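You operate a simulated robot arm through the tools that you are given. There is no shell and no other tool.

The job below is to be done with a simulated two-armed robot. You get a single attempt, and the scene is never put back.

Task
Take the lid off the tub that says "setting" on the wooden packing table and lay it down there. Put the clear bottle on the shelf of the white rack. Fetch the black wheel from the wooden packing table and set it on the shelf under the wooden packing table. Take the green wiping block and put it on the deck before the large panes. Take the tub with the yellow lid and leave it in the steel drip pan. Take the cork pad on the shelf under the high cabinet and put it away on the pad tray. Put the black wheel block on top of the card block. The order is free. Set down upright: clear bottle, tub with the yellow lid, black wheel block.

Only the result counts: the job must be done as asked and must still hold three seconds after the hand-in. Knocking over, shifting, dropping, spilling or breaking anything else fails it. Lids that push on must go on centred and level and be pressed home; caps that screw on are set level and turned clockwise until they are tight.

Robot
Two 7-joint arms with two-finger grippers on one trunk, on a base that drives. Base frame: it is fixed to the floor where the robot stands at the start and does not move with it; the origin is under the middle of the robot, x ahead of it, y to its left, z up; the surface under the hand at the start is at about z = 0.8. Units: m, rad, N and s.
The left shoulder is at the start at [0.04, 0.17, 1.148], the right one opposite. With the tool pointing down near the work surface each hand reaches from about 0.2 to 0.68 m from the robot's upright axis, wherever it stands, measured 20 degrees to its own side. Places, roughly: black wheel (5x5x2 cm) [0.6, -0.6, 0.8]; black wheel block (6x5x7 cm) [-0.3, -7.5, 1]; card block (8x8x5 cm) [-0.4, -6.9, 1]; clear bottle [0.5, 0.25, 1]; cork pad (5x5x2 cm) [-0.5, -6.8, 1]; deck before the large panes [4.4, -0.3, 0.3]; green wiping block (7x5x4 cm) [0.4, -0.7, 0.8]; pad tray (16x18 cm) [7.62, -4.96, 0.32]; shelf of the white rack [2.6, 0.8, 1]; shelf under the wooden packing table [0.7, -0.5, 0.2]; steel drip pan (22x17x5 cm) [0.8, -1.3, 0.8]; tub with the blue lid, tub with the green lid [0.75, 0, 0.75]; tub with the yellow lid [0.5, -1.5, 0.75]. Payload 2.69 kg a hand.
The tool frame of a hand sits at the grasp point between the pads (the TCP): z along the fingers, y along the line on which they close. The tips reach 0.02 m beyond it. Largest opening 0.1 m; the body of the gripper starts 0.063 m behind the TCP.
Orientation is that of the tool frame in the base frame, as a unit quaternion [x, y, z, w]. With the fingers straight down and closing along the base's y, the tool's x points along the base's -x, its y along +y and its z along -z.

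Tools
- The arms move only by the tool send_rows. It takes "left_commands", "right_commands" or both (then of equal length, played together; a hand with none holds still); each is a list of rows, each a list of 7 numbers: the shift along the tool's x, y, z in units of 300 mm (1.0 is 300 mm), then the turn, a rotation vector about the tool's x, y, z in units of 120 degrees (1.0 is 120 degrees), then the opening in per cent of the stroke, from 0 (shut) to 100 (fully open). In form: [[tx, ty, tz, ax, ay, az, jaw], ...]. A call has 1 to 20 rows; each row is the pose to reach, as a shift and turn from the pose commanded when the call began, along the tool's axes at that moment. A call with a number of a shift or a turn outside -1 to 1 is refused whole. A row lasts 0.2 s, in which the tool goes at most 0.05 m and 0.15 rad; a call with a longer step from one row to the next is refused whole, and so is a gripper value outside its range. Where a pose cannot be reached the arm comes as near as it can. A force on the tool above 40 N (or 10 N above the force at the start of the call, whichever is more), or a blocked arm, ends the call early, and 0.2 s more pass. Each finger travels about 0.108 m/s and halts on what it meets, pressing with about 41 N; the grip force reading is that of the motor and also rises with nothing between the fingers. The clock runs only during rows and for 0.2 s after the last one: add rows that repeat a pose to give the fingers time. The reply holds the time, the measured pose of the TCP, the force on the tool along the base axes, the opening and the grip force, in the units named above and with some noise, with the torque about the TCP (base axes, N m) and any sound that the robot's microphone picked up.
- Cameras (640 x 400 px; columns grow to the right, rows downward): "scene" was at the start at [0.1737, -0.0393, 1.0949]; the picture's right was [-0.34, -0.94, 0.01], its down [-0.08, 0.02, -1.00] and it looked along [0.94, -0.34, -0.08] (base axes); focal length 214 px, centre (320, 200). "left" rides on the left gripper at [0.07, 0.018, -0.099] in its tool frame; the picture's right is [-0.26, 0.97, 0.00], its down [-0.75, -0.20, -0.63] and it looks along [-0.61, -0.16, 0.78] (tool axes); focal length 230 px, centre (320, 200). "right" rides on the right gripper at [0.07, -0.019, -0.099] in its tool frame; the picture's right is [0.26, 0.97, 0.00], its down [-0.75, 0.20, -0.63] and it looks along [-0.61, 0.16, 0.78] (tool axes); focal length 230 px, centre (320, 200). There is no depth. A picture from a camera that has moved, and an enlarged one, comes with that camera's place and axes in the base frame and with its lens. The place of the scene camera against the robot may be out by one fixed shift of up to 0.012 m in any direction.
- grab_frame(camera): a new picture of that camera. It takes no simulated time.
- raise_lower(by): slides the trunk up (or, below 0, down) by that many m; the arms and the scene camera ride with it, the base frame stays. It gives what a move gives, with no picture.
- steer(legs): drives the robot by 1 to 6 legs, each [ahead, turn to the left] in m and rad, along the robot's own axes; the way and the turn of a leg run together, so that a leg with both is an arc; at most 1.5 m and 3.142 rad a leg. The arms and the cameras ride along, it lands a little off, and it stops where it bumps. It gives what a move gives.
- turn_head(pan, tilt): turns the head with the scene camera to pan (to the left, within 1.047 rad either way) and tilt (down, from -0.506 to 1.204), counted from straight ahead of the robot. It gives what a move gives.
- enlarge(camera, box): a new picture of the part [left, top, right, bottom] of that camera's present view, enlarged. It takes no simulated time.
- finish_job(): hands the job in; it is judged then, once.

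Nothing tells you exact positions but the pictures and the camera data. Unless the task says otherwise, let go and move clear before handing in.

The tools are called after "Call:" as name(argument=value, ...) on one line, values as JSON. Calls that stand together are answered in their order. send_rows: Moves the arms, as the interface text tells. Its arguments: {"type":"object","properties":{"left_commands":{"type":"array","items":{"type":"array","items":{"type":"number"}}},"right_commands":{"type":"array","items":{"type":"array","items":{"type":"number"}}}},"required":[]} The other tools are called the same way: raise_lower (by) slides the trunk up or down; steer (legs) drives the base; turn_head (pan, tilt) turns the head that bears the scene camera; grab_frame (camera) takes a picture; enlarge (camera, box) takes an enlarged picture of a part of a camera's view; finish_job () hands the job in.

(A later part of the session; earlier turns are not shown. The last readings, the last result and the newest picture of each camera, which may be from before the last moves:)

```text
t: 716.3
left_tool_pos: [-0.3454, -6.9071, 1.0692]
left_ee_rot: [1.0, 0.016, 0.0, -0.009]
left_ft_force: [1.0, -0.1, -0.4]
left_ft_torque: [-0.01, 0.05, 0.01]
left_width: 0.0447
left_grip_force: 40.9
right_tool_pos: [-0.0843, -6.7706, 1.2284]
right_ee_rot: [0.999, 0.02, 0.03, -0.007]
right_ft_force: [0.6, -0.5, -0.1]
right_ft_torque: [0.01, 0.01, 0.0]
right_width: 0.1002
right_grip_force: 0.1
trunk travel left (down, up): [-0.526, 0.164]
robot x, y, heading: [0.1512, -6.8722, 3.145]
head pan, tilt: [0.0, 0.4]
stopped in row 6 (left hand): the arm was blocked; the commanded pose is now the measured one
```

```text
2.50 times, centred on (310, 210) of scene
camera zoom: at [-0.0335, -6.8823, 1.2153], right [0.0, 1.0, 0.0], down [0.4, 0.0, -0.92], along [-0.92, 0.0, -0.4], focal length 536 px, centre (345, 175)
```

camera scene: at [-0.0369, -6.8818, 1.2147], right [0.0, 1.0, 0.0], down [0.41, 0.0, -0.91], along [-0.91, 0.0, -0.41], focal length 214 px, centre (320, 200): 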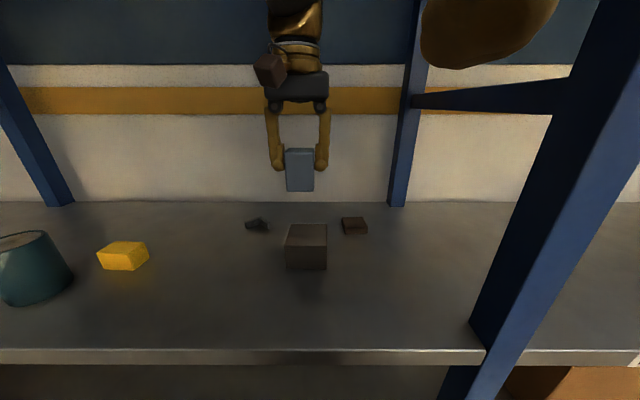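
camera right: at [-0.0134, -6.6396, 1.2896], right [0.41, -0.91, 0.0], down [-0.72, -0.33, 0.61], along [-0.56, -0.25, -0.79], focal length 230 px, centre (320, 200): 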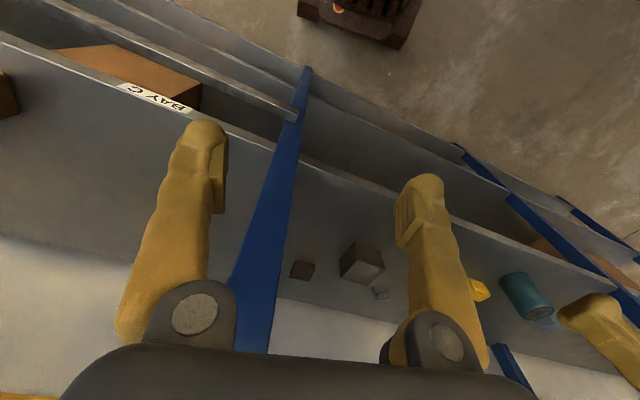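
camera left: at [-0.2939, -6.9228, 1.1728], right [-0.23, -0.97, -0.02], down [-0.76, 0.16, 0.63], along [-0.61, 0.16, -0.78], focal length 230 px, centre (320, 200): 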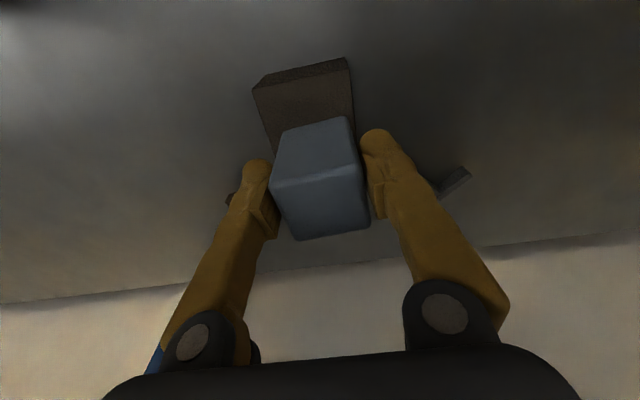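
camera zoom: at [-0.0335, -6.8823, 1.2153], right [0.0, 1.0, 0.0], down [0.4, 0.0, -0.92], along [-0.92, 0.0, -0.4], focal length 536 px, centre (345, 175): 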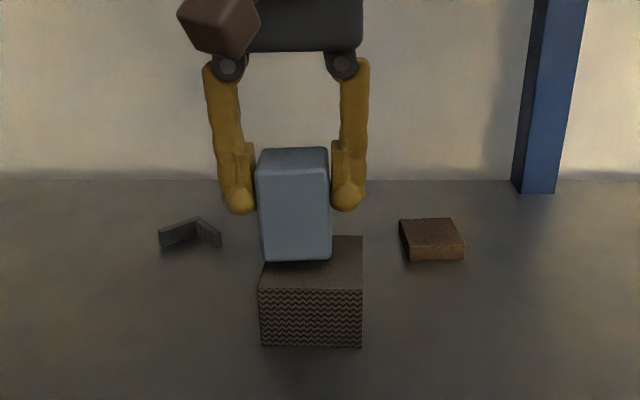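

Call:
send_rows(left_commands=[[-0.02, -0.015, -0.01, 0, 0, 0, 0], [-0.045, -0.035, -0.01, 0, 0, 0.01, 0], [-0.045, -0.04, -0.01, 0, 0, 0.014, 0], [-0.045, -0.04, -0.01, 0, 0, 0.014, 0]])

Call:
enlarge(camera="scene", box=[230, 130, 390, 290])

Call:
grab_frame(camera="left")

```text
t: 717.3
left_tool_pos: [-0.3669, -6.896, 1.0789]
left_ee_rot: [1.0, 0.005, -0.006, -0.014]
left_ft_force: [0.1, 0.4, -1.0]
left_ft_torque: [0.0, -0.02, 0.0]
left_width: 0.0448
left_grip_force: 41.0
right_tool_pos: [-0.0868, -6.7708, 1.2296]
right_ee_rot: [0.999, 0.02, 0.031, -0.006]
right_ft_force: [0.0, 0.0, 0.9]
right_ft_torque: [0.01, 0.01, -0.04]
right_width: 0.1001
right_grip_force: 0.1
trunk travel left (down, up): [-0.526, 0.164]
robot x, y, heading: [0.1506, -6.8718, 3.138]
head pan, tilt: [0.0, 0.4]
```

```text
2.50 times, centred on (310, 210) of scene
camera zoom: at [-0.035, -6.8818, 1.215], right [0.0, 1.0, 0.0], down [0.4, 0.0, -0.91], along [-0.91, 0.0, -0.4], focal length 536 px, centre (345, 175)
```

zoom: 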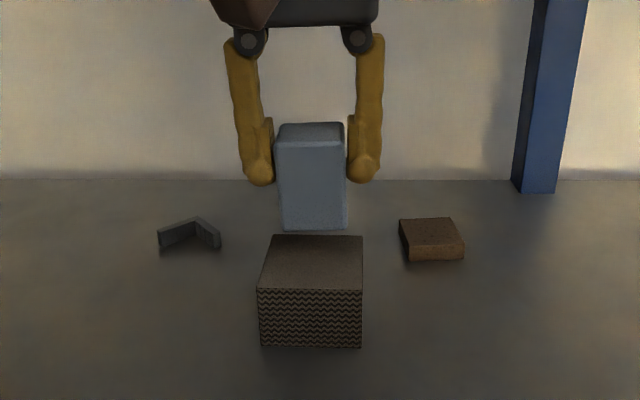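

```text
taken
camera left: at [-0.2954, -6.9165, 1.1767], right [-0.25, -0.97, -0.02], down [-0.74, 0.18, 0.64], along [-0.62, 0.18, -0.76], focal length 230 px, centre (320, 200)
```

left: 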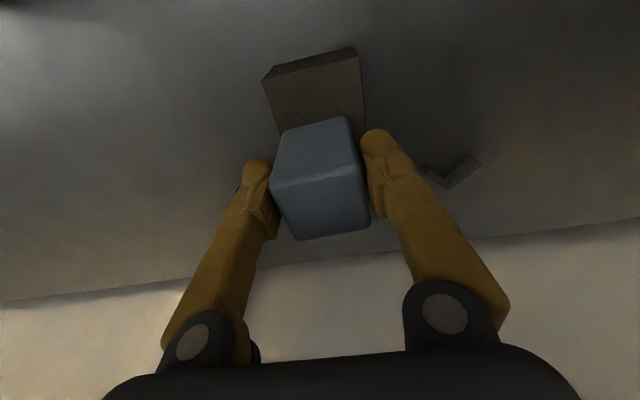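

Now it's aligned over the card block. Use the trunk to lower straight down in small steps.

Call:
raise_lower(by=-0.018)

Call:
enlarge(camera="scene", box=[230, 130, 390, 290])

```text
t: 718.0
left_tool_pos: [-0.3659, -6.8983, 1.0597]
left_ee_rot: [1.0, 0.005, -0.004, -0.013]
left_ft_force: [0.5, 0.0, -0.9]
left_ft_torque: [-0.03, -0.06, 0.0]
left_width: 0.0445
left_grip_force: 40.8
right_tool_pos: [-0.0876, -6.7704, 1.2108]
right_ee_rot: [0.999, 0.02, 0.031, -0.006]
right_ft_force: [0.9, -0.4, -0.3]
right_ft_torque: [0.01, -0.01, 0.01]
right_width: 0.1001
right_grip_force: 0.1
trunk travel left (down, up): [-0.508, 0.182]
robot x, y, heading: [0.1478, -6.8724, 3.141]
head pan, tilt: [0.0, 0.4]
```

```text
2.50 times, centred on (310, 210) of scene
camera zoom: at [-0.035, -6.8819, 1.197], right [0.0, 1.0, 0.0], down [0.41, 0.0, -0.91], along [-0.91, 0.0, -0.41], focal length 536 px, centre (345, 175)
```

zoom: 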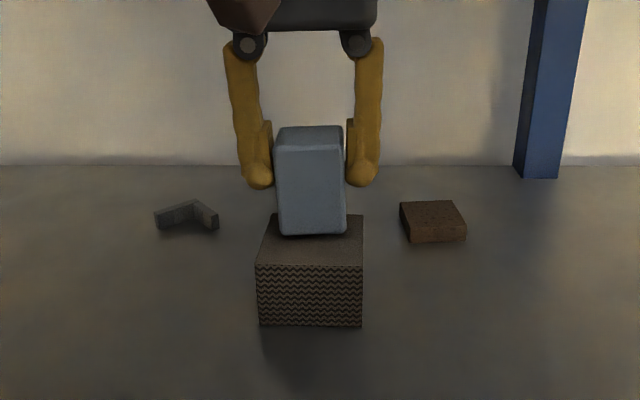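

Call:
raise_lower(by=-0.007)

Call:
raise_lower(by=-0.004)

Call:
enlarge(camera="scene", box=[230, 130, 390, 290])

```text
t: 718.5
left_tool_pos: [-0.365, -6.896, 1.0539]
left_ee_rot: [1.0, 0.004, -0.006, -0.012]
left_ft_force: [2.7, 1.1, 23.0]
left_ft_torque: [-0.37, 0.01, 0.0]
left_width: 0.0448
left_grip_force: 40.7
right_tool_pos: [-0.0854, -6.7699, 1.2046]
right_ee_rot: [0.999, 0.02, 0.029, -0.007]
right_ft_force: [0.1, -0.1, 0.3]
right_ft_torque: [0.03, 0.01, -0.01]
right_width: 0.0998
right_grip_force: 0.1
trunk travel left (down, up): [-0.501, 0.189]
robot x, y, heading: [0.1508, -6.8736, 3.143]
head pan, tilt: [0.0, 0.4]
```

```text
t: 718.9
left_tool_pos: [-0.3533, -6.9018, 1.0585]
left_ee_rot: [1.0, 0.013, -0.012, -0.016]
left_ft_force: [0.2, 0.0, -0.4]
left_ft_torque: [0.01, 0.03, -0.01]
left_width: 0.0447
left_grip_force: 41.1
right_tool_pos: [-0.0628, -6.7692, 1.1963]
right_ee_rot: [0.999, 0.021, 0.049, -0.008]
right_ft_force: [-0.1, 0.0, -1.0]
right_ft_torque: [0.03, 0.03, 0.02]
right_width: 0.1001
right_grip_force: 0.1
trunk travel left (down, up): [-0.499, 0.191]
robot x, y, heading: [0.153, -6.8721, 3.146]
head pan, tilt: [0.0, 0.4]
stopped: the force on the tool passed its limit at 42 N (the readings are from after the stop); the commanded pose is now the measured one
```

```text
2.50 times, centred on (310, 210) of scene
camera zoom: at [-0.034, -6.8823, 1.1875], right [0.0, 1.0, 0.0], down [0.4, 0.0, -0.91], along [-0.91, 0.0, -0.4], focal length 536 px, centre (345, 175)
```

zoom: 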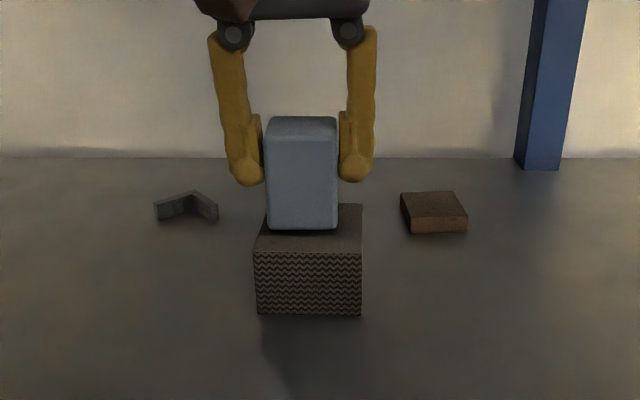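

Contact was felt. Shift about 1 cm toward me to centre the block on the card block, then set it down.

Call:
send_rows(left_commands=[[0.015, -0.008, 0, 0, 0, 0, 0], [0.03, -0.016, 0, -0.006, 0, 0.006, 0], [0.03, -0.016, 0, -0.01, 0.004, 0.01, 0], [0.03, -0.016, 0, -0.01, 0.004, 0.01, 0]])

Call:
enlarge(camera="scene", box=[230, 130, 390, 290])

Call:
grab_frame(camera="left")

```text
t: 719.9
left_tool_pos: [-0.3499, -6.9, 1.0633]
left_ee_rot: [1.0, 0.01, -0.01, -0.014]
left_ft_force: [1.3, 0.1, -1.1]
left_ft_torque: [0.03, 0.03, 0.02]
left_width: 0.0448
left_grip_force: 40.8
right_tool_pos: [-0.0658, -6.7708, 1.1954]
right_ee_rot: [0.999, 0.021, 0.049, -0.007]
right_ft_force: [-0.5, 0.1, 0.2]
right_ft_torque: [0.0, 0.0, 0.0]
right_width: 0.0998
right_grip_force: 0.0
trunk travel left (down, up): [-0.499, 0.191]
robot x, y, heading: [0.1487, -6.8736, 3.138]
head pan, tilt: [0.0, 0.4]
```

```text
2.50 times, centred on (310, 210) of scene
camera zoom: at [-0.0349, -6.8819, 1.1877], right [0.0, 1.0, 0.0], down [0.41, 0.0, -0.91], along [-0.91, 0.0, -0.41], focal length 536 px, centre (345, 175)
```

zoom: 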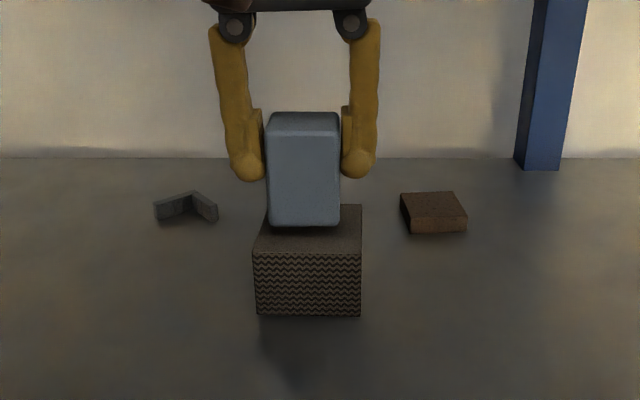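

```text
taken
camera left: at [-0.2777, -6.9199, 1.1598], right [-0.24, -0.97, -0.02], down [-0.74, 0.17, 0.65], along [-0.63, 0.17, -0.76], focal length 230 px, centre (320, 200)
```

left: 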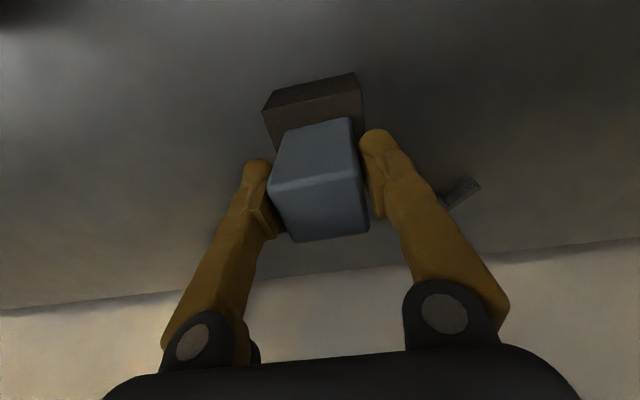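

Nicely centred. Lower 8 mm with the trunk and release.

Call:
raise_lower(by=-0.008)

Call:
enlarge(camera="scene", box=[230, 130, 390, 290])

```text
t: 720.5
left_tool_pos: [-0.3493, -6.8985, 1.0559]
left_ee_rot: [1.0, 0.009, -0.011, -0.015]
left_ft_force: [-1.2, -0.2, -1.1]
left_ft_torque: [-0.01, 0.02, 0.01]
left_width: 0.0447
left_grip_force: 40.7
right_tool_pos: [-0.0653, -6.7693, 1.187]
right_ee_rot: [0.999, 0.02, 0.049, -0.007]
right_ft_force: [0.8, 0.5, 0.2]
right_ft_torque: [-0.01, -0.01, 0.01]
right_width: 0.0999
right_grip_force: 0.1
trunk travel left (down, up): [-0.491, 0.199]
robot x, y, heading: [0.1513, -6.873, -3.141]
head pan, tilt: [0.0, 0.4]
```

```text
2.50 times, centred on (310, 210) of scene
camera zoom: at [-0.0348, -6.8818, 1.1797], right [0.0, 1.0, 0.0], down [0.41, 0.0, -0.91], along [-0.91, 0.0, -0.41], focal length 536 px, centre (345, 175)
```

zoom: 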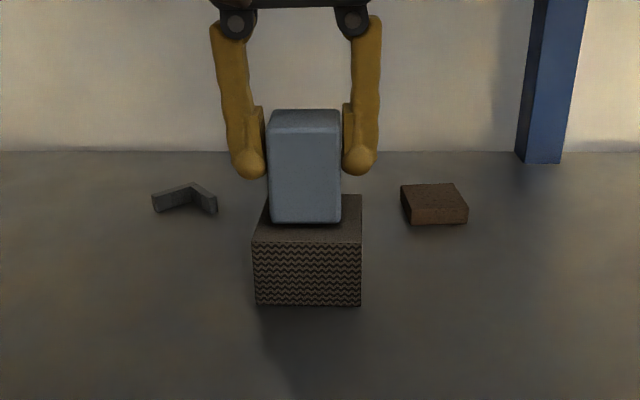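

Call:
send_rows(left_commands=[[0.02, 0, -0.005, 0, 0, 0, 0], [0.045, 0, -0.005, 0, 0, 0, 0], [0.045, 0, -0.005, 0, 0, 0, 0], [0.045, 0, -0.005, 0, 0, 0, 0]])

Call:
enlarge(camera="scene", box=[230, 130, 390, 290])

```text
t: 721.5
left_tool_pos: [-0.3377, -6.9003, 1.0555]
left_ee_rot: [1.0, 0.011, -0.009, -0.015]
left_ft_force: [-0.1, 0.7, -1.0]
left_ft_torque: [-0.01, 0.0, 0.01]
left_width: 0.0447
left_grip_force: 41.2
right_tool_pos: [-0.0656, -6.7699, 1.1874]
right_ee_rot: [0.999, 0.02, 0.049, -0.007]
right_ft_force: [0.3, 0.4, -0.2]
right_ft_torque: [0.01, -0.03, 0.01]
right_width: 0.1002
right_grip_force: 0.0
trunk travel left (down, up): [-0.491, 0.199]
robot x, y, heading: [0.1485, -6.875, -3.143]
head pan, tilt: [0.0, 0.4]
```

```text
2.50 times, centred on (310, 210) of scene
camera zoom: at [-0.0347, -6.8819, 1.1797], right [0.0, 1.0, 0.0], down [0.4, 0.0, -0.91], along [-0.91, 0.0, -0.4], focal length 536 px, centre (345, 175)
```

zoom: 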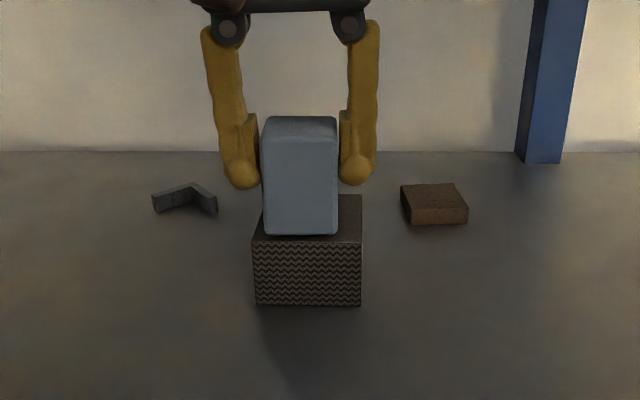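

Good centring. Lower a hair and release.

Call:
raise_lower(by=-0.003)

Call:
send_rows(left_commands=[[0, 0, 0, 0, 0, 0, 47], [0, 0, 0, 0, 0, 0, 52], [0, 0, 0, 0, 0, 0, 60], [0, 0, 0, 0, 0, 0, 68], [0, 0, 0, 0, 0, 0, 68]])

Call:
enlarge(camera="scene", box=[230, 130, 390, 290])

```text
t: 722.0
left_tool_pos: [-0.3381, -6.8998, 1.0546]
left_ee_rot: [1.0, 0.01, -0.011, -0.015]
left_ft_force: [0.6, -0.1, -2.1]
left_ft_torque: [-0.01, 0.0, -0.01]
left_width: 0.0448
left_grip_force: 41.2
right_tool_pos: [-0.0639, -6.7701, 1.1845]
right_ee_rot: [0.999, 0.02, 0.049, -0.006]
right_ft_force: [0.7, -0.1, 0.2]
right_ft_torque: [0.01, 0.03, 0.02]
right_width: 0.1
right_grip_force: 0.0
trunk travel left (down, up): [-0.488, 0.202]
robot x, y, heading: [0.148, -6.8712, -3.14]
head pan, tilt: [0.0, 0.4]
```

```text
t: 723.2
left_tool_pos: [-0.3368, -6.8971, 1.0564]
left_ee_rot: [1.0, 0.01, -0.012, -0.016]
left_ft_force: [-0.2, -0.4, 0.1]
left_ft_torque: [-0.02, -0.01, -0.01]
left_width: 0.0679
left_grip_force: 0.0
right_tool_pos: [-0.0647, -6.7702, 1.1847]
right_ee_rot: [0.999, 0.02, 0.049, -0.007]
right_ft_force: [-0.2, 0.4, -0.1]
right_ft_torque: [0.0, -0.03, -0.02]
right_width: 0.1
right_grip_force: 0.0
trunk travel left (down, up): [-0.488, 0.202]
robot x, y, heading: [0.151, -6.8721, 3.144]
head pan, tilt: [0.0, 0.4]
```

```text
2.50 times, centred on (310, 210) of scene
camera zoom: at [-0.0346, -6.8818, 1.1767], right [0.0, 1.0, 0.0], down [0.4, 0.0, -0.91], along [-0.91, 0.0, -0.4], focal length 536 px, centre (345, 175)
```

zoom: 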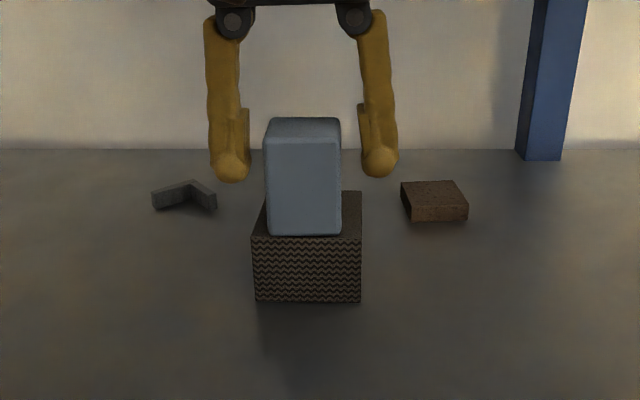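

The wheel block stands upright on the card block. Raise straight up with the trunk.

Call:
raise_lower(by=0.1)

Call:
grab_frame(camera="scene")

Call:
grab_frame(camera="left")

```text
t: 724.5
left_tool_pos: [-0.3388, -6.8988, 1.1559]
left_ee_rot: [1.0, 0.01, -0.012, -0.016]
left_ft_force: [1.0, 0.8, -0.4]
left_ft_torque: [0.0, -0.02, -0.02]
left_width: 0.068
left_grip_force: 0.1
right_tool_pos: [-0.0663, -6.7698, 1.2833]
right_ee_rot: [0.999, 0.02, 0.05, -0.007]
right_ft_force: [-9.3, 0.6, 2.2]
right_ft_torque: [0.03, -1.32, 0.2]
right_width: 0.1001
right_grip_force: 0.1
trunk travel left (down, up): [-0.588, 0.102]
robot x, y, heading: [0.1506, -6.8739, 3.14]
head pan, tilt: [0.0, 0.4]
```

```text
taken
camera scene: at [-0.0365, -6.8818, 1.2766], right [0.0, 1.0, 0.0], down [0.41, 0.0, -0.91], along [-0.91, 0.0, -0.41], focal length 214 px, centre (320, 200)
```

scene: 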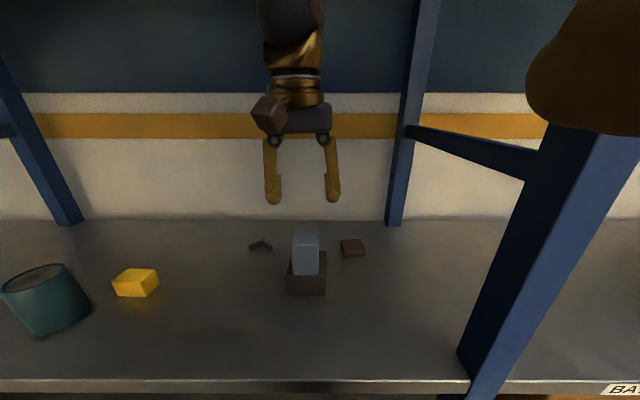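

```text
taken
camera left: at [-0.2647, -6.9191, 1.2513], right [-0.24, -0.97, -0.03], down [-0.74, 0.16, 0.65], along [-0.63, 0.17, -0.76], focal length 230 px, centre (320, 200)
```

left: 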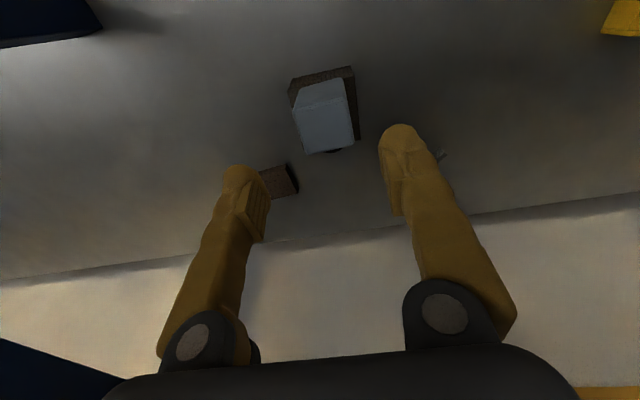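

The right arm touches the post when raised. Lower a little and bring the right hand to a more relaxed pose (down/left).

Call:
raise_lower(by=-0.03)

Call:
send_rows(right_commands=[[0, 0.05, 0.08, 0, 0, 0, 100], [0, 0.1, 0.16, 0, -0.01, 0, 100], [0, 0.15, 0.24, 0, -0.02, 0, 100], [0, 0.2, 0.32, 0, -0.03, 0, 100], [0, 0.2, 0.4, 0, -0.045, 0, 100], [0, 0.2, 0.4, 0, -0.045, 0, 100]])

Call:
grab_frame(camera="scene")

```text
t: 725.3
left_tool_pos: [-0.3373, -6.8986, 1.1255]
left_ee_rot: [1.0, 0.01, -0.012, -0.017]
left_ft_force: [-0.8, 0.3, 0.1]
left_ft_torque: [0.01, -0.02, -0.02]
left_width: 0.0681
left_grip_force: 0.1
right_tool_pos: [-0.0647, -6.7704, 1.2545]
right_ee_rot: [0.999, 0.02, 0.05, -0.007]
right_ft_force: [-4.8, -1.4, -0.6]
right_ft_torque: [0.19, -0.36, -0.05]
right_width: 0.1001
right_grip_force: 0.2
trunk travel left (down, up): [-0.558, 0.132]
robot x, y, heading: [0.1508, -6.8696, 3.143]
head pan, tilt: [0.0, 0.4]
```

```text
t: 725.6
left_tool_pos: [-0.3172, -6.8976, 1.1367]
left_ee_rot: [1.0, 0.009, -0.021, -0.016]
left_ft_force: [0.2, -0.4, 0.0]
left_ft_torque: [0.04, 0.03, -0.01]
left_width: 0.0679
left_grip_force: 0.1
right_tool_pos: [-0.0681, -6.7835, 1.2546]
right_ee_rot: [0.999, 0.031, 0.012, 0.007]
right_ft_force: [-264.8, 14.4, -12.2]
right_ft_torque: [-1.95, -28.31, 7.97]
right_width: 0.1001
right_grip_force: 0.1
trunk travel left (down, up): [-0.558, 0.132]
robot x, y, heading: [0.1482, -6.8725, 3.142]
head pan, tilt: [0.0, 0.4]
stopped in row 1 (right hand): the force on the tool passed its limit at 57 N (the readings are from after the stop); the commanded pose is now the measured one
```

```text
taken
camera scene: at [-0.034, -6.8822, 1.2471], right [0.0, 1.0, 0.0], down [0.4, 0.0, -0.92], along [-0.92, 0.0, -0.4], focal length 214 px, centre (320, 200)
```

scene: 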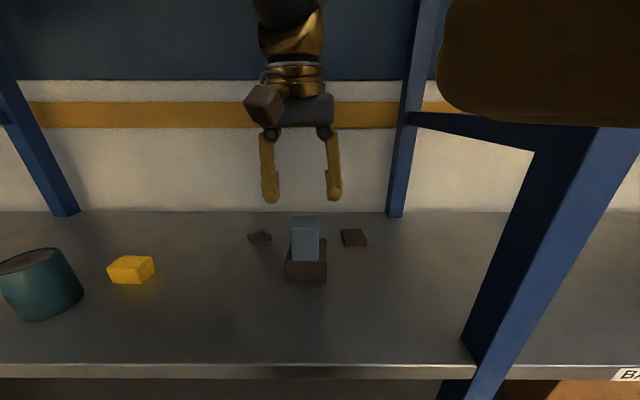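

The right hand is jammed too close against the robot's own body; move it forward to free it.

Call:
send_rows(right_commands=[[-0.08, 0, 0, 0, 0, 0, 100], [-0.16, 0, 0, 0, 0, 0, 100], [-0.24, 0, 0, 0, 0, 0, 100], [-0.3, 0, 0, 0, 0, 0, 100], [-0.3, 0, 0, 0, 0, 0, 100]])

Call:
grab_frame(camera="scene")

Call:
grab_frame(camera="right")

```text
t: 726.8
left_tool_pos: [-0.3202, -6.8979, 1.1327]
left_ee_rot: [1.0, 0.01, -0.021, -0.016]
left_ft_force: [-0.5, -0.7, 0.7]
left_ft_torque: [-0.01, 0.02, 0.0]
left_width: 0.0678
left_grip_force: 0.0
right_tool_pos: [-0.1418, -6.7793, 1.2508]
right_ee_rot: [1.0, 0.022, 0.018, -0.007]
right_ft_force: [0.2, 0.7, -0.3]
right_ft_torque: [-0.01, 0.01, -0.01]
right_width: 0.1
right_grip_force: 0.0
trunk travel left (down, up): [-0.558, 0.132]
robot x, y, heading: [0.1515, -6.8692, 3.139]
head pan, tilt: [0.0, 0.4]
```

```text
taken
camera scene: at [-0.0358, -6.8816, 1.2467], right [0.0, 1.0, 0.0], down [0.4, 0.0, -0.91], along [-0.91, 0.0, -0.4], focal length 214 px, centre (320, 200)
```

scene: 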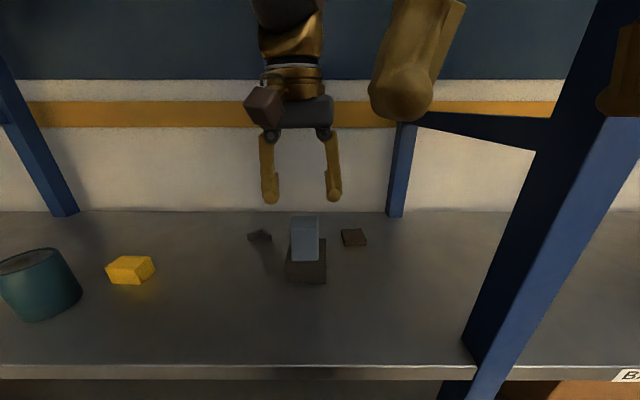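

```text
taken
camera right: at [-0.0771, -6.759, 1.3531], right [0.3, -0.95, 0.0], down [-0.76, -0.24, 0.6], along [-0.57, -0.18, -0.8], focal length 230 px, centre (320, 200)
```

right: 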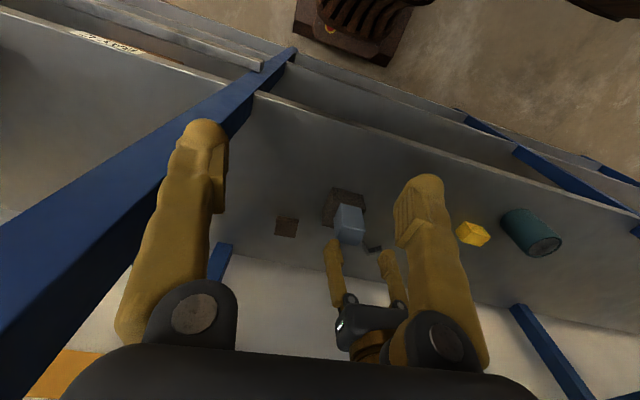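

Freed. Close the right gripper (to be slimmer next to the post) and drive 5 cm closer so the left hand can reach the cork pad.

Call:
send_rows(right_commands=[[0, 0.03, 0, 0, 0, 0, 60], [0, 0.06, 0, 0, 0, 0, 20], [0, 0.06, 0, 0, 0, 0, 10], [0, 0.06, 0, 0, 0, 0, 10]])

Call:
steer(legs=[[0.05, 0]])

Call:
grab_frame(camera="left")

```text
t: 727.8
left_tool_pos: [-0.3196, -6.8986, 1.1334]
left_ee_rot: [1.0, 0.01, -0.02, -0.017]
left_ft_force: [0.3, 1.2, -1.0]
left_ft_torque: [0.0, 0.03, -0.04]
left_width: 0.0679
left_grip_force: 0.0
right_tool_pos: [-0.1395, -6.7986, 1.2511]
right_ee_rot: [1.0, 0.022, 0.017, -0.006]
right_ft_force: [0.3, 0.0, 0.3]
right_ft_torque: [0.01, 0.03, 0.02]
right_width: 0.0104
right_grip_force: 0.0
trunk travel left (down, up): [-0.558, 0.132]
robot x, y, heading: [0.1477, -6.8763, 3.138]
head pan, tilt: [0.0, 0.4]
```

```text
t: 728.7
left_tool_pos: [-0.365, -6.897, 1.138]
left_ee_rot: [0.999, 0.011, -0.024, -0.018]
left_ft_force: [-0.5, -0.5, -0.5]
left_ft_torque: [0.0, 0.0, 0.03]
left_width: 0.068
left_grip_force: 0.1
right_tool_pos: [-0.185, -6.7963, 1.2521]
right_ee_rot: [1.0, 0.022, 0.017, -0.004]
right_ft_force: [-0.4, 0.0, -0.4]
right_ft_torque: [0.03, -0.02, 0.0]
right_width: 0.01
right_grip_force: 0.1
trunk travel left (down, up): [-0.558, 0.132]
robot x, y, heading: [0.0994, -6.8737, -3.141]
head pan, tilt: [0.0, 0.4]
```

```text
taken
camera left: at [-0.2909, -6.9164, 1.2339], right [-0.24, -0.97, -0.02], down [-0.72, 0.16, 0.67], along [-0.65, 0.18, -0.74], focal length 230 px, centre (320, 200)
```

left: 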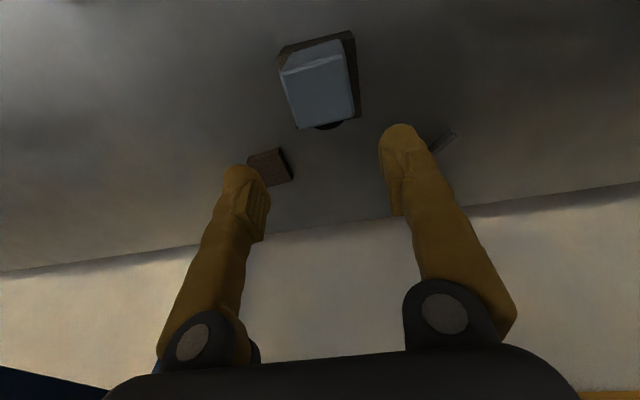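

Cork pad centre (−0.4485, −6.801), aligned with the axes. Move the left hand above it.

Call:
send_rows(left_commands=[[-0.07, -0.08, 0.0, -0.004, 0.006, 0.003, 75], [-0.14, -0.16, 0.01, -0.009, 0.012, 0.005, 80], [-0.2, -0.25, 0.018, -0.013, 0.018, 0.008, 85], [-0.271, -0.326, 0.025, -0.0172, 0.0229, 0.0105, 85], [-0.271, -0.326, 0.025, -0.0172, 0.0229, 0.0105, 85], [-0.271, -0.326, 0.025, -0.0172, 0.0229, 0.0105, 85]])

Call:
grab_frame(camera="left")

Call:
grab_frame(camera="scene")

```text
t: 730.1
left_tool_pos: [-0.4468, -6.8017, 1.1469]
left_ee_rot: [1.0, 0.011, -0.007, 0.0]
left_ft_force: [1.4, 0.2, 0.5]
left_ft_torque: [-0.01, 0.06, -0.03]
left_width: 0.085
left_grip_force: 0.0
right_tool_pos: [-0.1621, -6.7963, 1.2558]
right_ee_rot: [1.0, 0.023, 0.007, -0.008]
right_ft_force: [1.8, -0.9, 0.5]
right_ft_torque: [0.0, 0.1, -0.03]
right_width: 0.0101
right_grip_force: 0.1
trunk travel left (down, up): [-0.558, 0.132]
robot x, y, heading: [0.102, -6.8729, 3.145]
head pan, tilt: [0.0, 0.4]
stopped in row 6 (left hand): the arm was blocked; the commanded pose is now the measured one
```

```text
taken
camera left: at [-0.3745, -6.8184, 1.2441], right [-0.24, -0.97, 0.0], down [-0.75, 0.18, 0.64], along [-0.62, 0.15, -0.77], focal length 230 px, centre (320, 200)
```

left: 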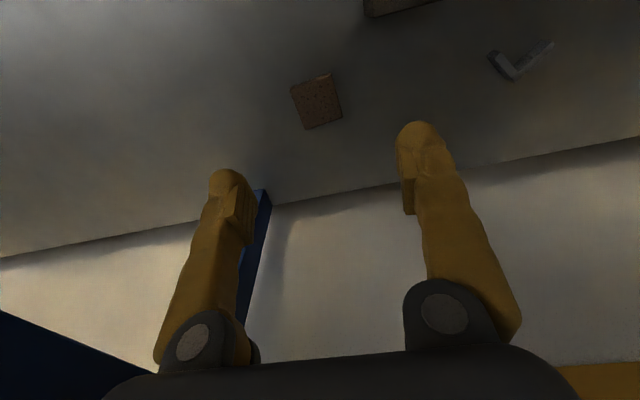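

```text
taken
camera scene: at [-0.0775, -6.8817, 1.2482], right [0.0, 1.0, 0.0], down [0.4, 0.0, -0.92], along [-0.92, 0.0, -0.4], focal length 214 px, centre (320, 200)
```

scene: 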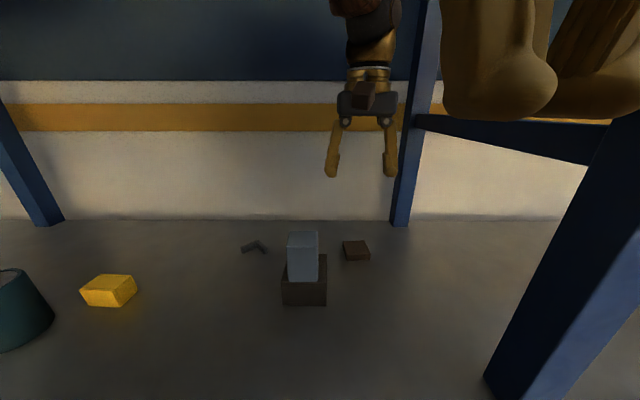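

Above the cork pad. Lower with the trunk.

Call:
raise_lower(by=-0.11)

Call:
grab_frame(camera="left")

Call:
enlarge(camera="scene", box=[230, 120, 430, 320])

```text
t: 730.4
left_tool_pos: [-0.4429, -6.8005, 1.1431]
left_ee_rot: [1.0, 0.009, -0.004, 0.002]
left_ft_force: [-1.0, -0.4, -1.4]
left_ft_torque: [-0.01, -0.04, -0.05]
left_width: 0.085
left_grip_force: 0.1
right_tool_pos: [-0.1567, -6.797, 1.2452]
right_ee_rot: [0.999, 0.022, 0.024, -0.008]
right_ft_force: [-0.4, -0.1, 0.2]
right_ft_torque: [-0.01, -0.01, 0.0]
right_width: 0.0099
right_grip_force: 0.0
trunk travel left (down, up): [-0.555, 0.135]
robot x, y, heading: [0.0964, -6.8711, 3.14]
head pan, tilt: [0.0, 0.4]
stopped: the arm was blocked; the commanded pose is now the measured one
```

```text
taken
camera left: at [-0.372, -6.8178, 1.241], right [-0.24, -0.97, 0.01], down [-0.75, 0.19, 0.64], along [-0.62, 0.15, -0.77], focal length 230 px, centre (320, 200)
```

left: 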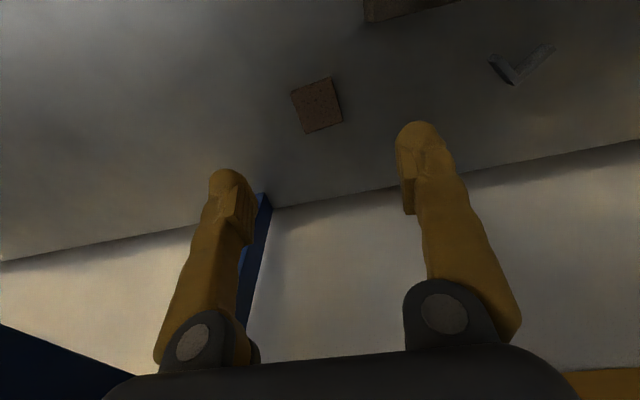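

```text
2.00 times, centred on (330, 220) of scene
camera zoom: at [-0.0903, -6.8821, 1.2434], right [0.0, 1.0, 0.0], down [0.41, 0.0, -0.91], along [-0.91, 0.0, -0.41], focal length 429 px, centre (300, 160)
```

zoom: 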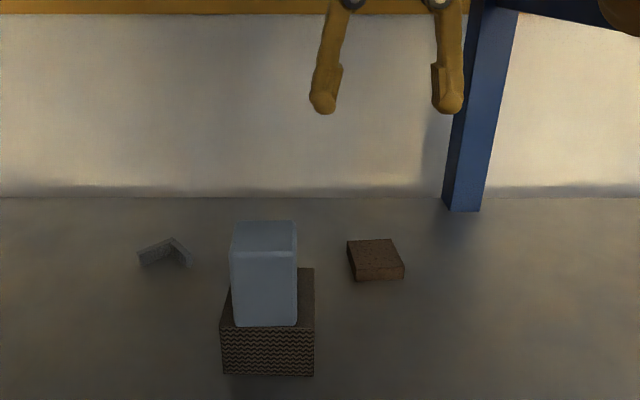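

Call:
raise_lower(by=-0.11)

Call:
grab_frame(camera="left")

```text
t: 730.7
left_tool_pos: [-0.4209, -6.7989, 1.1548]
left_ee_rot: [1.0, 0.009, -0.017, 0.002]
left_ft_force: [0.9, 0.3, -0.6]
left_ft_torque: [-0.03, 0.08, 0.0]
left_width: 0.0849
left_grip_force: 0.0
right_tool_pos: [-0.124, -6.7955, 1.2361]
right_ee_rot: [0.999, 0.022, 0.043, -0.008]
right_ft_force: [-0.3, -0.3, -0.5]
right_ft_torque: [0.0, 0.05, -0.03]
right_width: 0.01
right_grip_force: 0.1
trunk travel left (down, up): [-0.553, 0.137]
robot x, y, heading: [0.0981, -6.8768, 3.144]
head pan, tilt: [0.0, 0.4]
stopped: the arm was blocked; the commanded pose is now the measured one
```

```text
taken
camera left: at [-0.3466, -6.8158, 1.2498], right [-0.24, -0.97, 0.01], down [-0.73, 0.19, 0.65], along [-0.64, 0.15, -0.76], focal length 230 px, centre (320, 200)
```

left: 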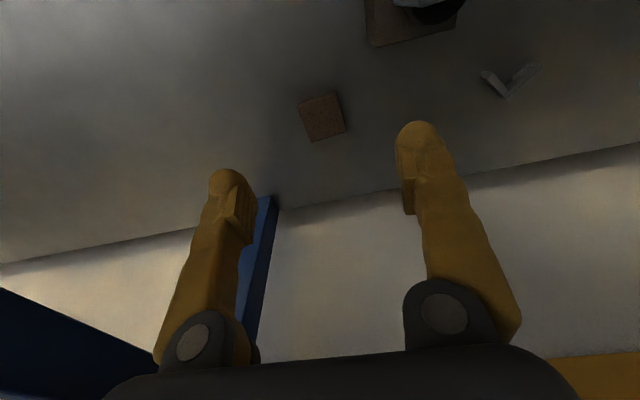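

The folded right arm keeps causing stalls. Move the right hand outward to the right, in front of the post.

Call:
send_rows(right_commands=[[0, -0.12, 0, -0.001, -0.006, 0.003, 10], [0, -0.25, 0, -0.002, -0.012, 0.007, 10], [0, -0.38, 0, -0.004, -0.02, 0.01, 10], [0, -0.5, 0, -0.005, -0.027, 0.014, 10], [0, -0.62, 0, -0.006, -0.034, 0.017, 10], [0, -0.75, 0, -0.0076, -0.041, 0.021, 10], [0, -0.85, 0, -0.0076, -0.041, 0.021, 10], [0, -0.85, 0, -0.0076, -0.041, 0.021, 10]])

Call:
grab_frame(camera="scene")

```text
t: 731.1
left_tool_pos: [-0.4027, -6.7977, 1.1635]
left_ee_rot: [1.0, 0.011, -0.025, 0.004]
left_ft_force: [0.9, 0.6, 0.3]
left_ft_torque: [-0.03, 0.06, 0.01]
left_width: 0.0852
left_grip_force: 0.0
right_tool_pos: [-0.1172, -6.7842, 1.2418]
right_ee_rot: [0.999, 0.02, 0.026, 0.005]
right_ft_force: [-161.2, -14.1, -7.9]
right_ft_torque: [1.47, -17.75, 2.24]
right_width: 0.0101
right_grip_force: 0.0
trunk travel left (down, up): [-0.553, 0.137]
robot x, y, heading: [0.0978, -6.8709, 3.142]
head pan, tilt: [0.0, 0.4]
stopped in row 1 (left hand): the arm was blocked; the commanded pose is now the measured one
```

```text
taken
camera scene: at [-0.084, -6.8793, 1.2419], right [0.0, 1.0, 0.0], down [0.4, 0.0, -0.92], along [-0.92, 0.0, -0.4], focal length 214 px, centre (320, 200)
```

scene: 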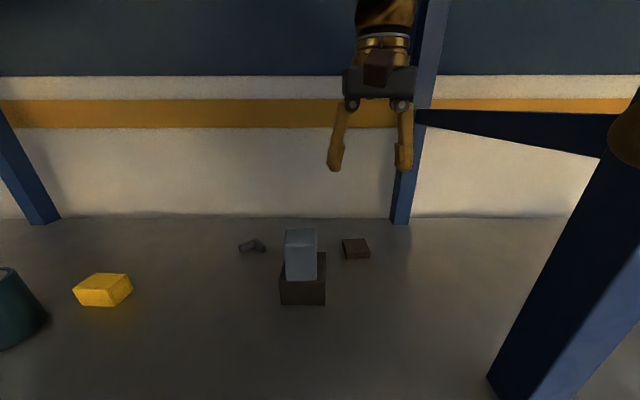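

Call:
send_rows(right_commands=[[-0.06, 0.02, 0, 0, 0, 0, 10], [-0.12, 0.03, 0, 0, 0, 0, 10], [-0.18, 0.03, 0, 0, 0, 0, 10], [-0.18, 0.03, 0, 0, 0, 0, 10]])

Call:
steer(legs=[[-0.14, 0]])

```text
t: 732.1
left_tool_pos: [-0.405, -6.7995, 1.1596]
left_ee_rot: [1.0, 0.01, -0.023, 0.002]
left_ft_force: [-1.0, -0.3, -0.3]
left_ft_torque: [0.0, 0.02, -0.02]
left_width: 0.0849
left_grip_force: 0.1
right_tool_pos: [-0.164, -6.7927, 1.2444]
right_ee_rot: [1.0, 0.021, 0.014, -0.008]
right_ft_force: [0.8, 0.5, 0.3]
right_ft_torque: [0.0, 0.03, 0.02]
right_width: 0.0103
right_grip_force: 0.0
trunk travel left (down, up): [-0.553, 0.137]
robot x, y, heading: [0.0959, -6.8744, 3.146]
head pan, tilt: [0.0, 0.4]
```

```text
t: 733.4
left_tool_pos: [-0.2665, -6.8004, 1.1584]
left_ee_rot: [1.0, 0.01, -0.022, 0.003]
left_ft_force: [-0.3, -0.5, -0.6]
left_ft_torque: [0.01, 0.06, -0.03]
left_width: 0.085
left_grip_force: 0.0
right_tool_pos: [-0.0267, -6.7932, 1.2435]
right_ee_rot: [1.0, 0.023, 0.015, -0.008]
right_ft_force: [0.1, 0.5, -1.0]
right_ft_torque: [-0.01, -0.01, -0.02]
right_width: 0.0099
right_grip_force: 0.0
trunk travel left (down, up): [-0.553, 0.137]
robot x, y, heading: [0.2371, -6.8728, -3.141]
head pan, tilt: [0.0, 0.4]
```

Call:
send_rows(right_commands=[[0, -0.12, 0, 0, 0, 0, 10], [-0.02, -0.25, 0, 0, 0, 0, 10], [-0.04, -0.38, 0, 0, 0, 0, 10], [-0.06, -0.5, 0, 0, 0, 0, 10], [-0.1, -0.62, 0, 0, 0, 0, 10], [-0.15, -0.75, 0, 0, 0, 0, 10], [-0.2, -0.85, 0, 0, 0, 0, 10], [-0.2, -0.85, 0, 0, 0, 0, 10], [-0.2, -0.85, 0, 0, 0, 0, 10]])

Call:
grab_frame(camera="scene")

```text
t: 735.4
left_tool_pos: [-0.2494, -6.8015, 1.1678]
left_ee_rot: [1.0, 0.012, -0.029, 0.002]
left_ft_force: [0.6, -0.5, 1.6]
left_ft_torque: [0.02, 0.01, 0.01]
left_width: 0.0851
left_grip_force: 0.0
right_tool_pos: [-0.0738, -6.5393, 1.2378]
right_ee_rot: [0.999, 0.023, 0.03, -0.009]
right_ft_force: [-0.1, -1.1, -0.2]
right_ft_torque: [0.01, 0.0, 0.0]
right_width: 0.01
right_grip_force: 0.1
trunk travel left (down, up): [-0.553, 0.137]
robot x, y, heading: [0.2388, -6.8777, -3.139]
head pan, tilt: [0.0, 0.4]
```

```text
taken
camera scene: at [0.0536, -6.8818, 1.2415], right [0.0, 1.0, 0.0], down [0.41, 0.0, -0.91], along [-0.91, 0.0, -0.41], focal length 214 px, centre (320, 200)
```

scene: 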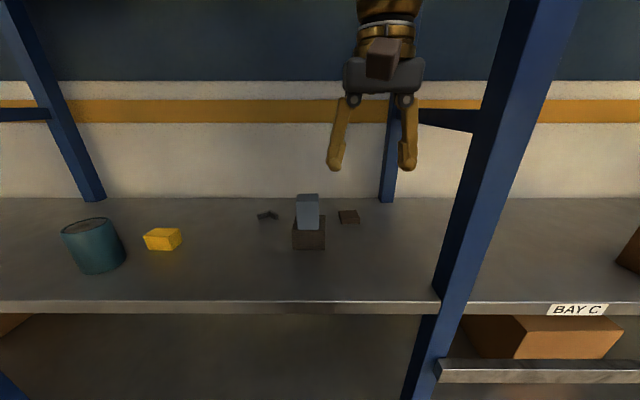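

Call:
steer(legs=[[0.12, 0]])

Call:
send_rows(left_commands=[[0, 0, 0, 0, -0.03, 0.005, 85], [-0.05, 0, 0, 0, -0.06, 0.01, 85], [-0.1, 0, 0, 0, -0.09, 0.011, 85], [-0.15, 0, 0, 0, -0.12, 0.011, 85], [-0.15, 0, 0, 0, -0.14, 0.011, 85], [-0.15, 0, 0, 0, -0.14, 0.011, 85]])

Call:
grab_frame(camera="left")

```text
t: 736.6
left_tool_pos: [-0.3729, -6.7989, 1.1687]
left_ee_rot: [0.999, 0.01, -0.03, 0.001]
left_ft_force: [0.5, -0.2, -0.9]
left_ft_torque: [-0.01, -0.08, -0.01]
left_width: 0.0851
left_grip_force: 0.0
right_tool_pos: [-0.1988, -6.5394, 1.2402]
right_ee_rot: [0.999, 0.021, 0.027, -0.008]
right_ft_force: [0.1, -0.2, 0.2]
right_ft_torque: [-0.01, -0.07, 0.0]
right_width: 0.0101
right_grip_force: 0.1
trunk travel left (down, up): [-0.553, 0.137]
robot x, y, heading: [0.1204, -6.8735, 3.136]
head pan, tilt: [0.0, 0.4]
```

```text
t: 738.2
left_tool_pos: [-0.3942, -6.8217, 1.2105]
left_ee_rot: [0.98, 0.035, -0.195, -0.022]
left_ft_force: [0.4, -0.8, 0.9]
left_ft_torque: [-0.03, 0.03, 0.02]
left_width: 0.085
left_grip_force: 0.0
right_tool_pos: [-0.1385, -6.5431, 1.2032]
right_ee_rot: [0.994, 0.026, 0.102, -0.006]
right_ft_force: [0.7, 0.0, 0.3]
right_ft_torque: [-0.03, 0.07, 0.0]
right_width: 0.0101
right_grip_force: 0.0
trunk travel left (down, up): [-0.553, 0.137]
robot x, y, heading: [0.1193, -6.8693, 3.14]
head pan, tilt: [0.0, 0.4]
stopped in row 6 (left hand): the arm was blocked; the commanded pose is now the measured one
```

```text
taken
camera left: at [-0.292, -6.8368, 1.2742], right [-0.18, -0.98, 0.04], down [-0.46, 0.12, 0.88], along [-0.87, 0.14, -0.48], focal length 230 px, centre (320, 200)
```

left: 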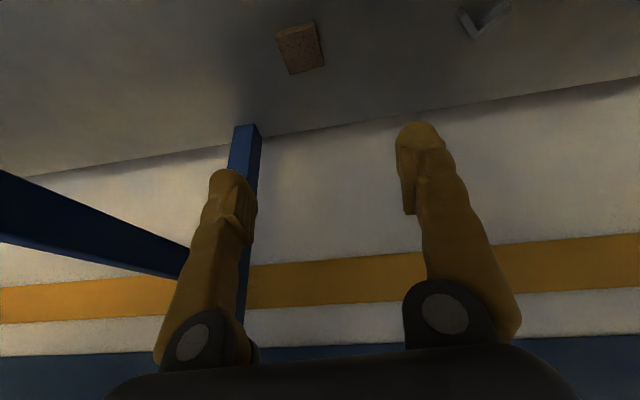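

The left arm is at its limit here; I'll shift the robot about 0.2 m toward +y using two reverse arcs, then return.

Call:
steer(legs=[[-0.15, 0]])

Call:
send_rows(left_commands=[[0, 0.05, 0, 0, 0.04, 0, 85], [0, 0.1, 0, 0, 0.08, 0, 85], [0, 0.15, 0, 0, 0.12, 0, 85], [0, 0.15, 0, 0.01, 0.18, -0.02, 85], [0, 0.15, 0, 0.01, 0.18, -0.02, 85]], right_commands=[[-0.08, 0.03, 0.05, 0, -0.03, 0, 10], [-0.16, 0.06, 0.1, 0, -0.06, 0, 10], [-0.24, 0.1, 0.15, 0, -0.09, 0, 10], [-0.3, 0.1, 0.15, 0, -0.098, 0, 10], [-0.3, 0.1, 0.15, 0, -0.098, 0, 10]])

```text
t: 739.6
left_tool_pos: [-0.2521, -6.8215, 1.2067]
left_ee_rot: [0.981, 0.036, -0.19, -0.024]
left_ft_force: [-0.3, 0.2, -0.2]
left_ft_torque: [0.0, -0.01, 0.0]
left_width: 0.0851
left_grip_force: 0.1
right_tool_pos: [0.0064, -6.5422, 1.2039]
right_ee_rot: [0.995, 0.023, 0.102, -0.007]
right_ft_force: [-0.8, 0.1, -0.4]
right_ft_torque: [0.01, -0.04, -0.01]
right_width: 0.0101
right_grip_force: 0.1
trunk travel left (down, up): [-0.553, 0.137]
robot x, y, heading: [0.274, -6.8745, 3.139]
head pan, tilt: [0.0, 0.4]
```

```text
t: 740.8
left_tool_pos: [-0.2248, -6.8659, 1.2148]
left_ee_rot: [0.998, 0.048, -0.014, -0.045]
left_ft_force: [0.1, 0.8, 0.4]
left_ft_torque: [0.01, 0.04, 0.01]
left_width: 0.085
left_grip_force: 0.0
right_tool_pos: [-0.048, -6.5751, 1.1492]
right_ee_rot: [1.0, 0.025, -0.012, -0.004]
right_ft_force: [-0.2, 0.0, -0.4]
right_ft_torque: [-0.01, 0.04, -0.02]
right_width: 0.0098
right_grip_force: 0.0
trunk travel left (down, up): [-0.553, 0.137]
robot x, y, heading: [0.2753, -6.8752, 3.142]
head pan, tilt: [0.0, 0.4]
```

Call:
steer(legs=[[-0.35, 0.6]])

```text
t: 743.1
left_tool_pos: [0.1885, -7.0486, 1.2141]
left_ee_rot: [0.939, 0.341, -0.026, -0.038]
left_ft_force: [1.1, 0.2, -0.1]
left_ft_torque: [0.0, 0.03, 0.03]
left_width: 0.0852
left_grip_force: 0.2
right_tool_pos: [0.1702, -6.7081, 1.1484]
right_ee_rot: [0.948, 0.318, -0.012, -0.001]
right_ft_force: [-0.2, -0.1, 1.0]
right_ft_torque: [-0.01, 0.01, 0.01]
right_width: 0.0103
right_grip_force: 0.1
trunk travel left (down, up): [-0.553, 0.137]
robot x, y, heading: [0.6036, -6.7717, -2.544]
head pan, tilt: [0.0, 0.4]
```

Call:
steer(legs=[[-0.35, -0.6]])

```text
t: 745.3
left_tool_pos: [0.443, -6.6639, 1.2207]
left_ee_rot: [0.998, 0.044, -0.022, -0.044]
left_ft_force: [0.2, -0.7, 0.2]
left_ft_torque: [-0.01, 0.01, -0.01]
left_width: 0.0849
left_grip_force: 0.0
right_tool_pos: [0.6188, -6.3761, 1.1537]
right_ee_rot: [1.0, 0.019, -0.018, -0.004]
right_ft_force: [0.9, 0.8, 0.5]
right_ft_torque: [0.03, 0.04, -0.02]
right_width: 0.0101
right_grip_force: 0.1
trunk travel left (down, up): [-0.553, 0.137]
robot x, y, heading: [0.9246, -6.6756, 3.128]
head pan, tilt: [0.0, 0.4]
```

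Call:
send_rows(left_commands=[[0, 0.1, 0, -0.01, 0.005, 0.01, 85], [0, 0.2, 0, -0.02, 0.01, 0.02, 85], [0, 0.3, 0, -0.03, 0.015, 0.03, 85], [0, 0.4, 0, -0.042, 0.021, 0.042, 85], [0, 0.48, 0, -0.042, 0.021, 0.042, 85], [0, 0.48, 0, -0.042, 0.021, 0.042, 85]])

Call:
steer(legs=[[0.6, 0]])

Call:
grab_frame(camera="scene")

```text
t: 746.7
left_tool_pos: [0.4699, -6.8078, 1.2152]
left_ee_rot: [1.0, -0.001, -0.007, 0.0]
left_ft_force: [-0.7, 0.3, -0.4]
left_ft_torque: [0.0, -0.02, -0.02]
left_width: 0.085
left_grip_force: 0.0
right_tool_pos: [0.6356, -6.3765, 1.1582]
right_ee_rot: [0.999, 0.02, -0.028, -0.003]
right_ft_force: [0.0, 0.6, 0.1]
right_ft_torque: [-0.01, -0.01, 0.02]
right_width: 0.0099
right_grip_force: 0.0
trunk travel left (down, up): [-0.553, 0.137]
robot x, y, heading: [0.9192, -6.6739, 3.131]
head pan, tilt: [0.0, 0.4]
```

```text
t: 750.1
left_tool_pos: [-0.1328, -6.7954, 1.2145]
left_ee_rot: [1.0, -0.003, -0.006, -0.001]
left_ft_force: [-0.2, 0.5, 0.0]
left_ft_torque: [0.0, 0.03, -0.01]
left_width: 0.0848
left_grip_force: 0.1
right_tool_pos: [0.0345, -6.3656, 1.1568]
right_ee_rot: [0.999, 0.017, -0.028, -0.003]
right_ft_force: [0.7, -0.5, -0.1]
right_ft_torque: [0.01, -0.01, 0.0]
right_width: 0.0099
right_grip_force: 0.1
trunk travel left (down, up): [-0.553, 0.137]
robot x, y, heading: [0.3211, -6.663, 3.122]
head pan, tilt: [0.0, 0.4]
```

```text
taken
camera scene: at [0.1332, -6.6718, 1.2415], right [0.02, 1.0, 0.0], down [0.41, -0.01, -0.91], along [-0.91, 0.02, -0.41], focal length 214 px, centre (320, 200)
```

scene: 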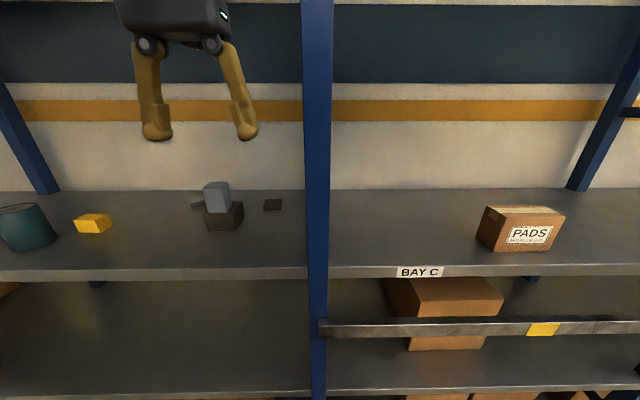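

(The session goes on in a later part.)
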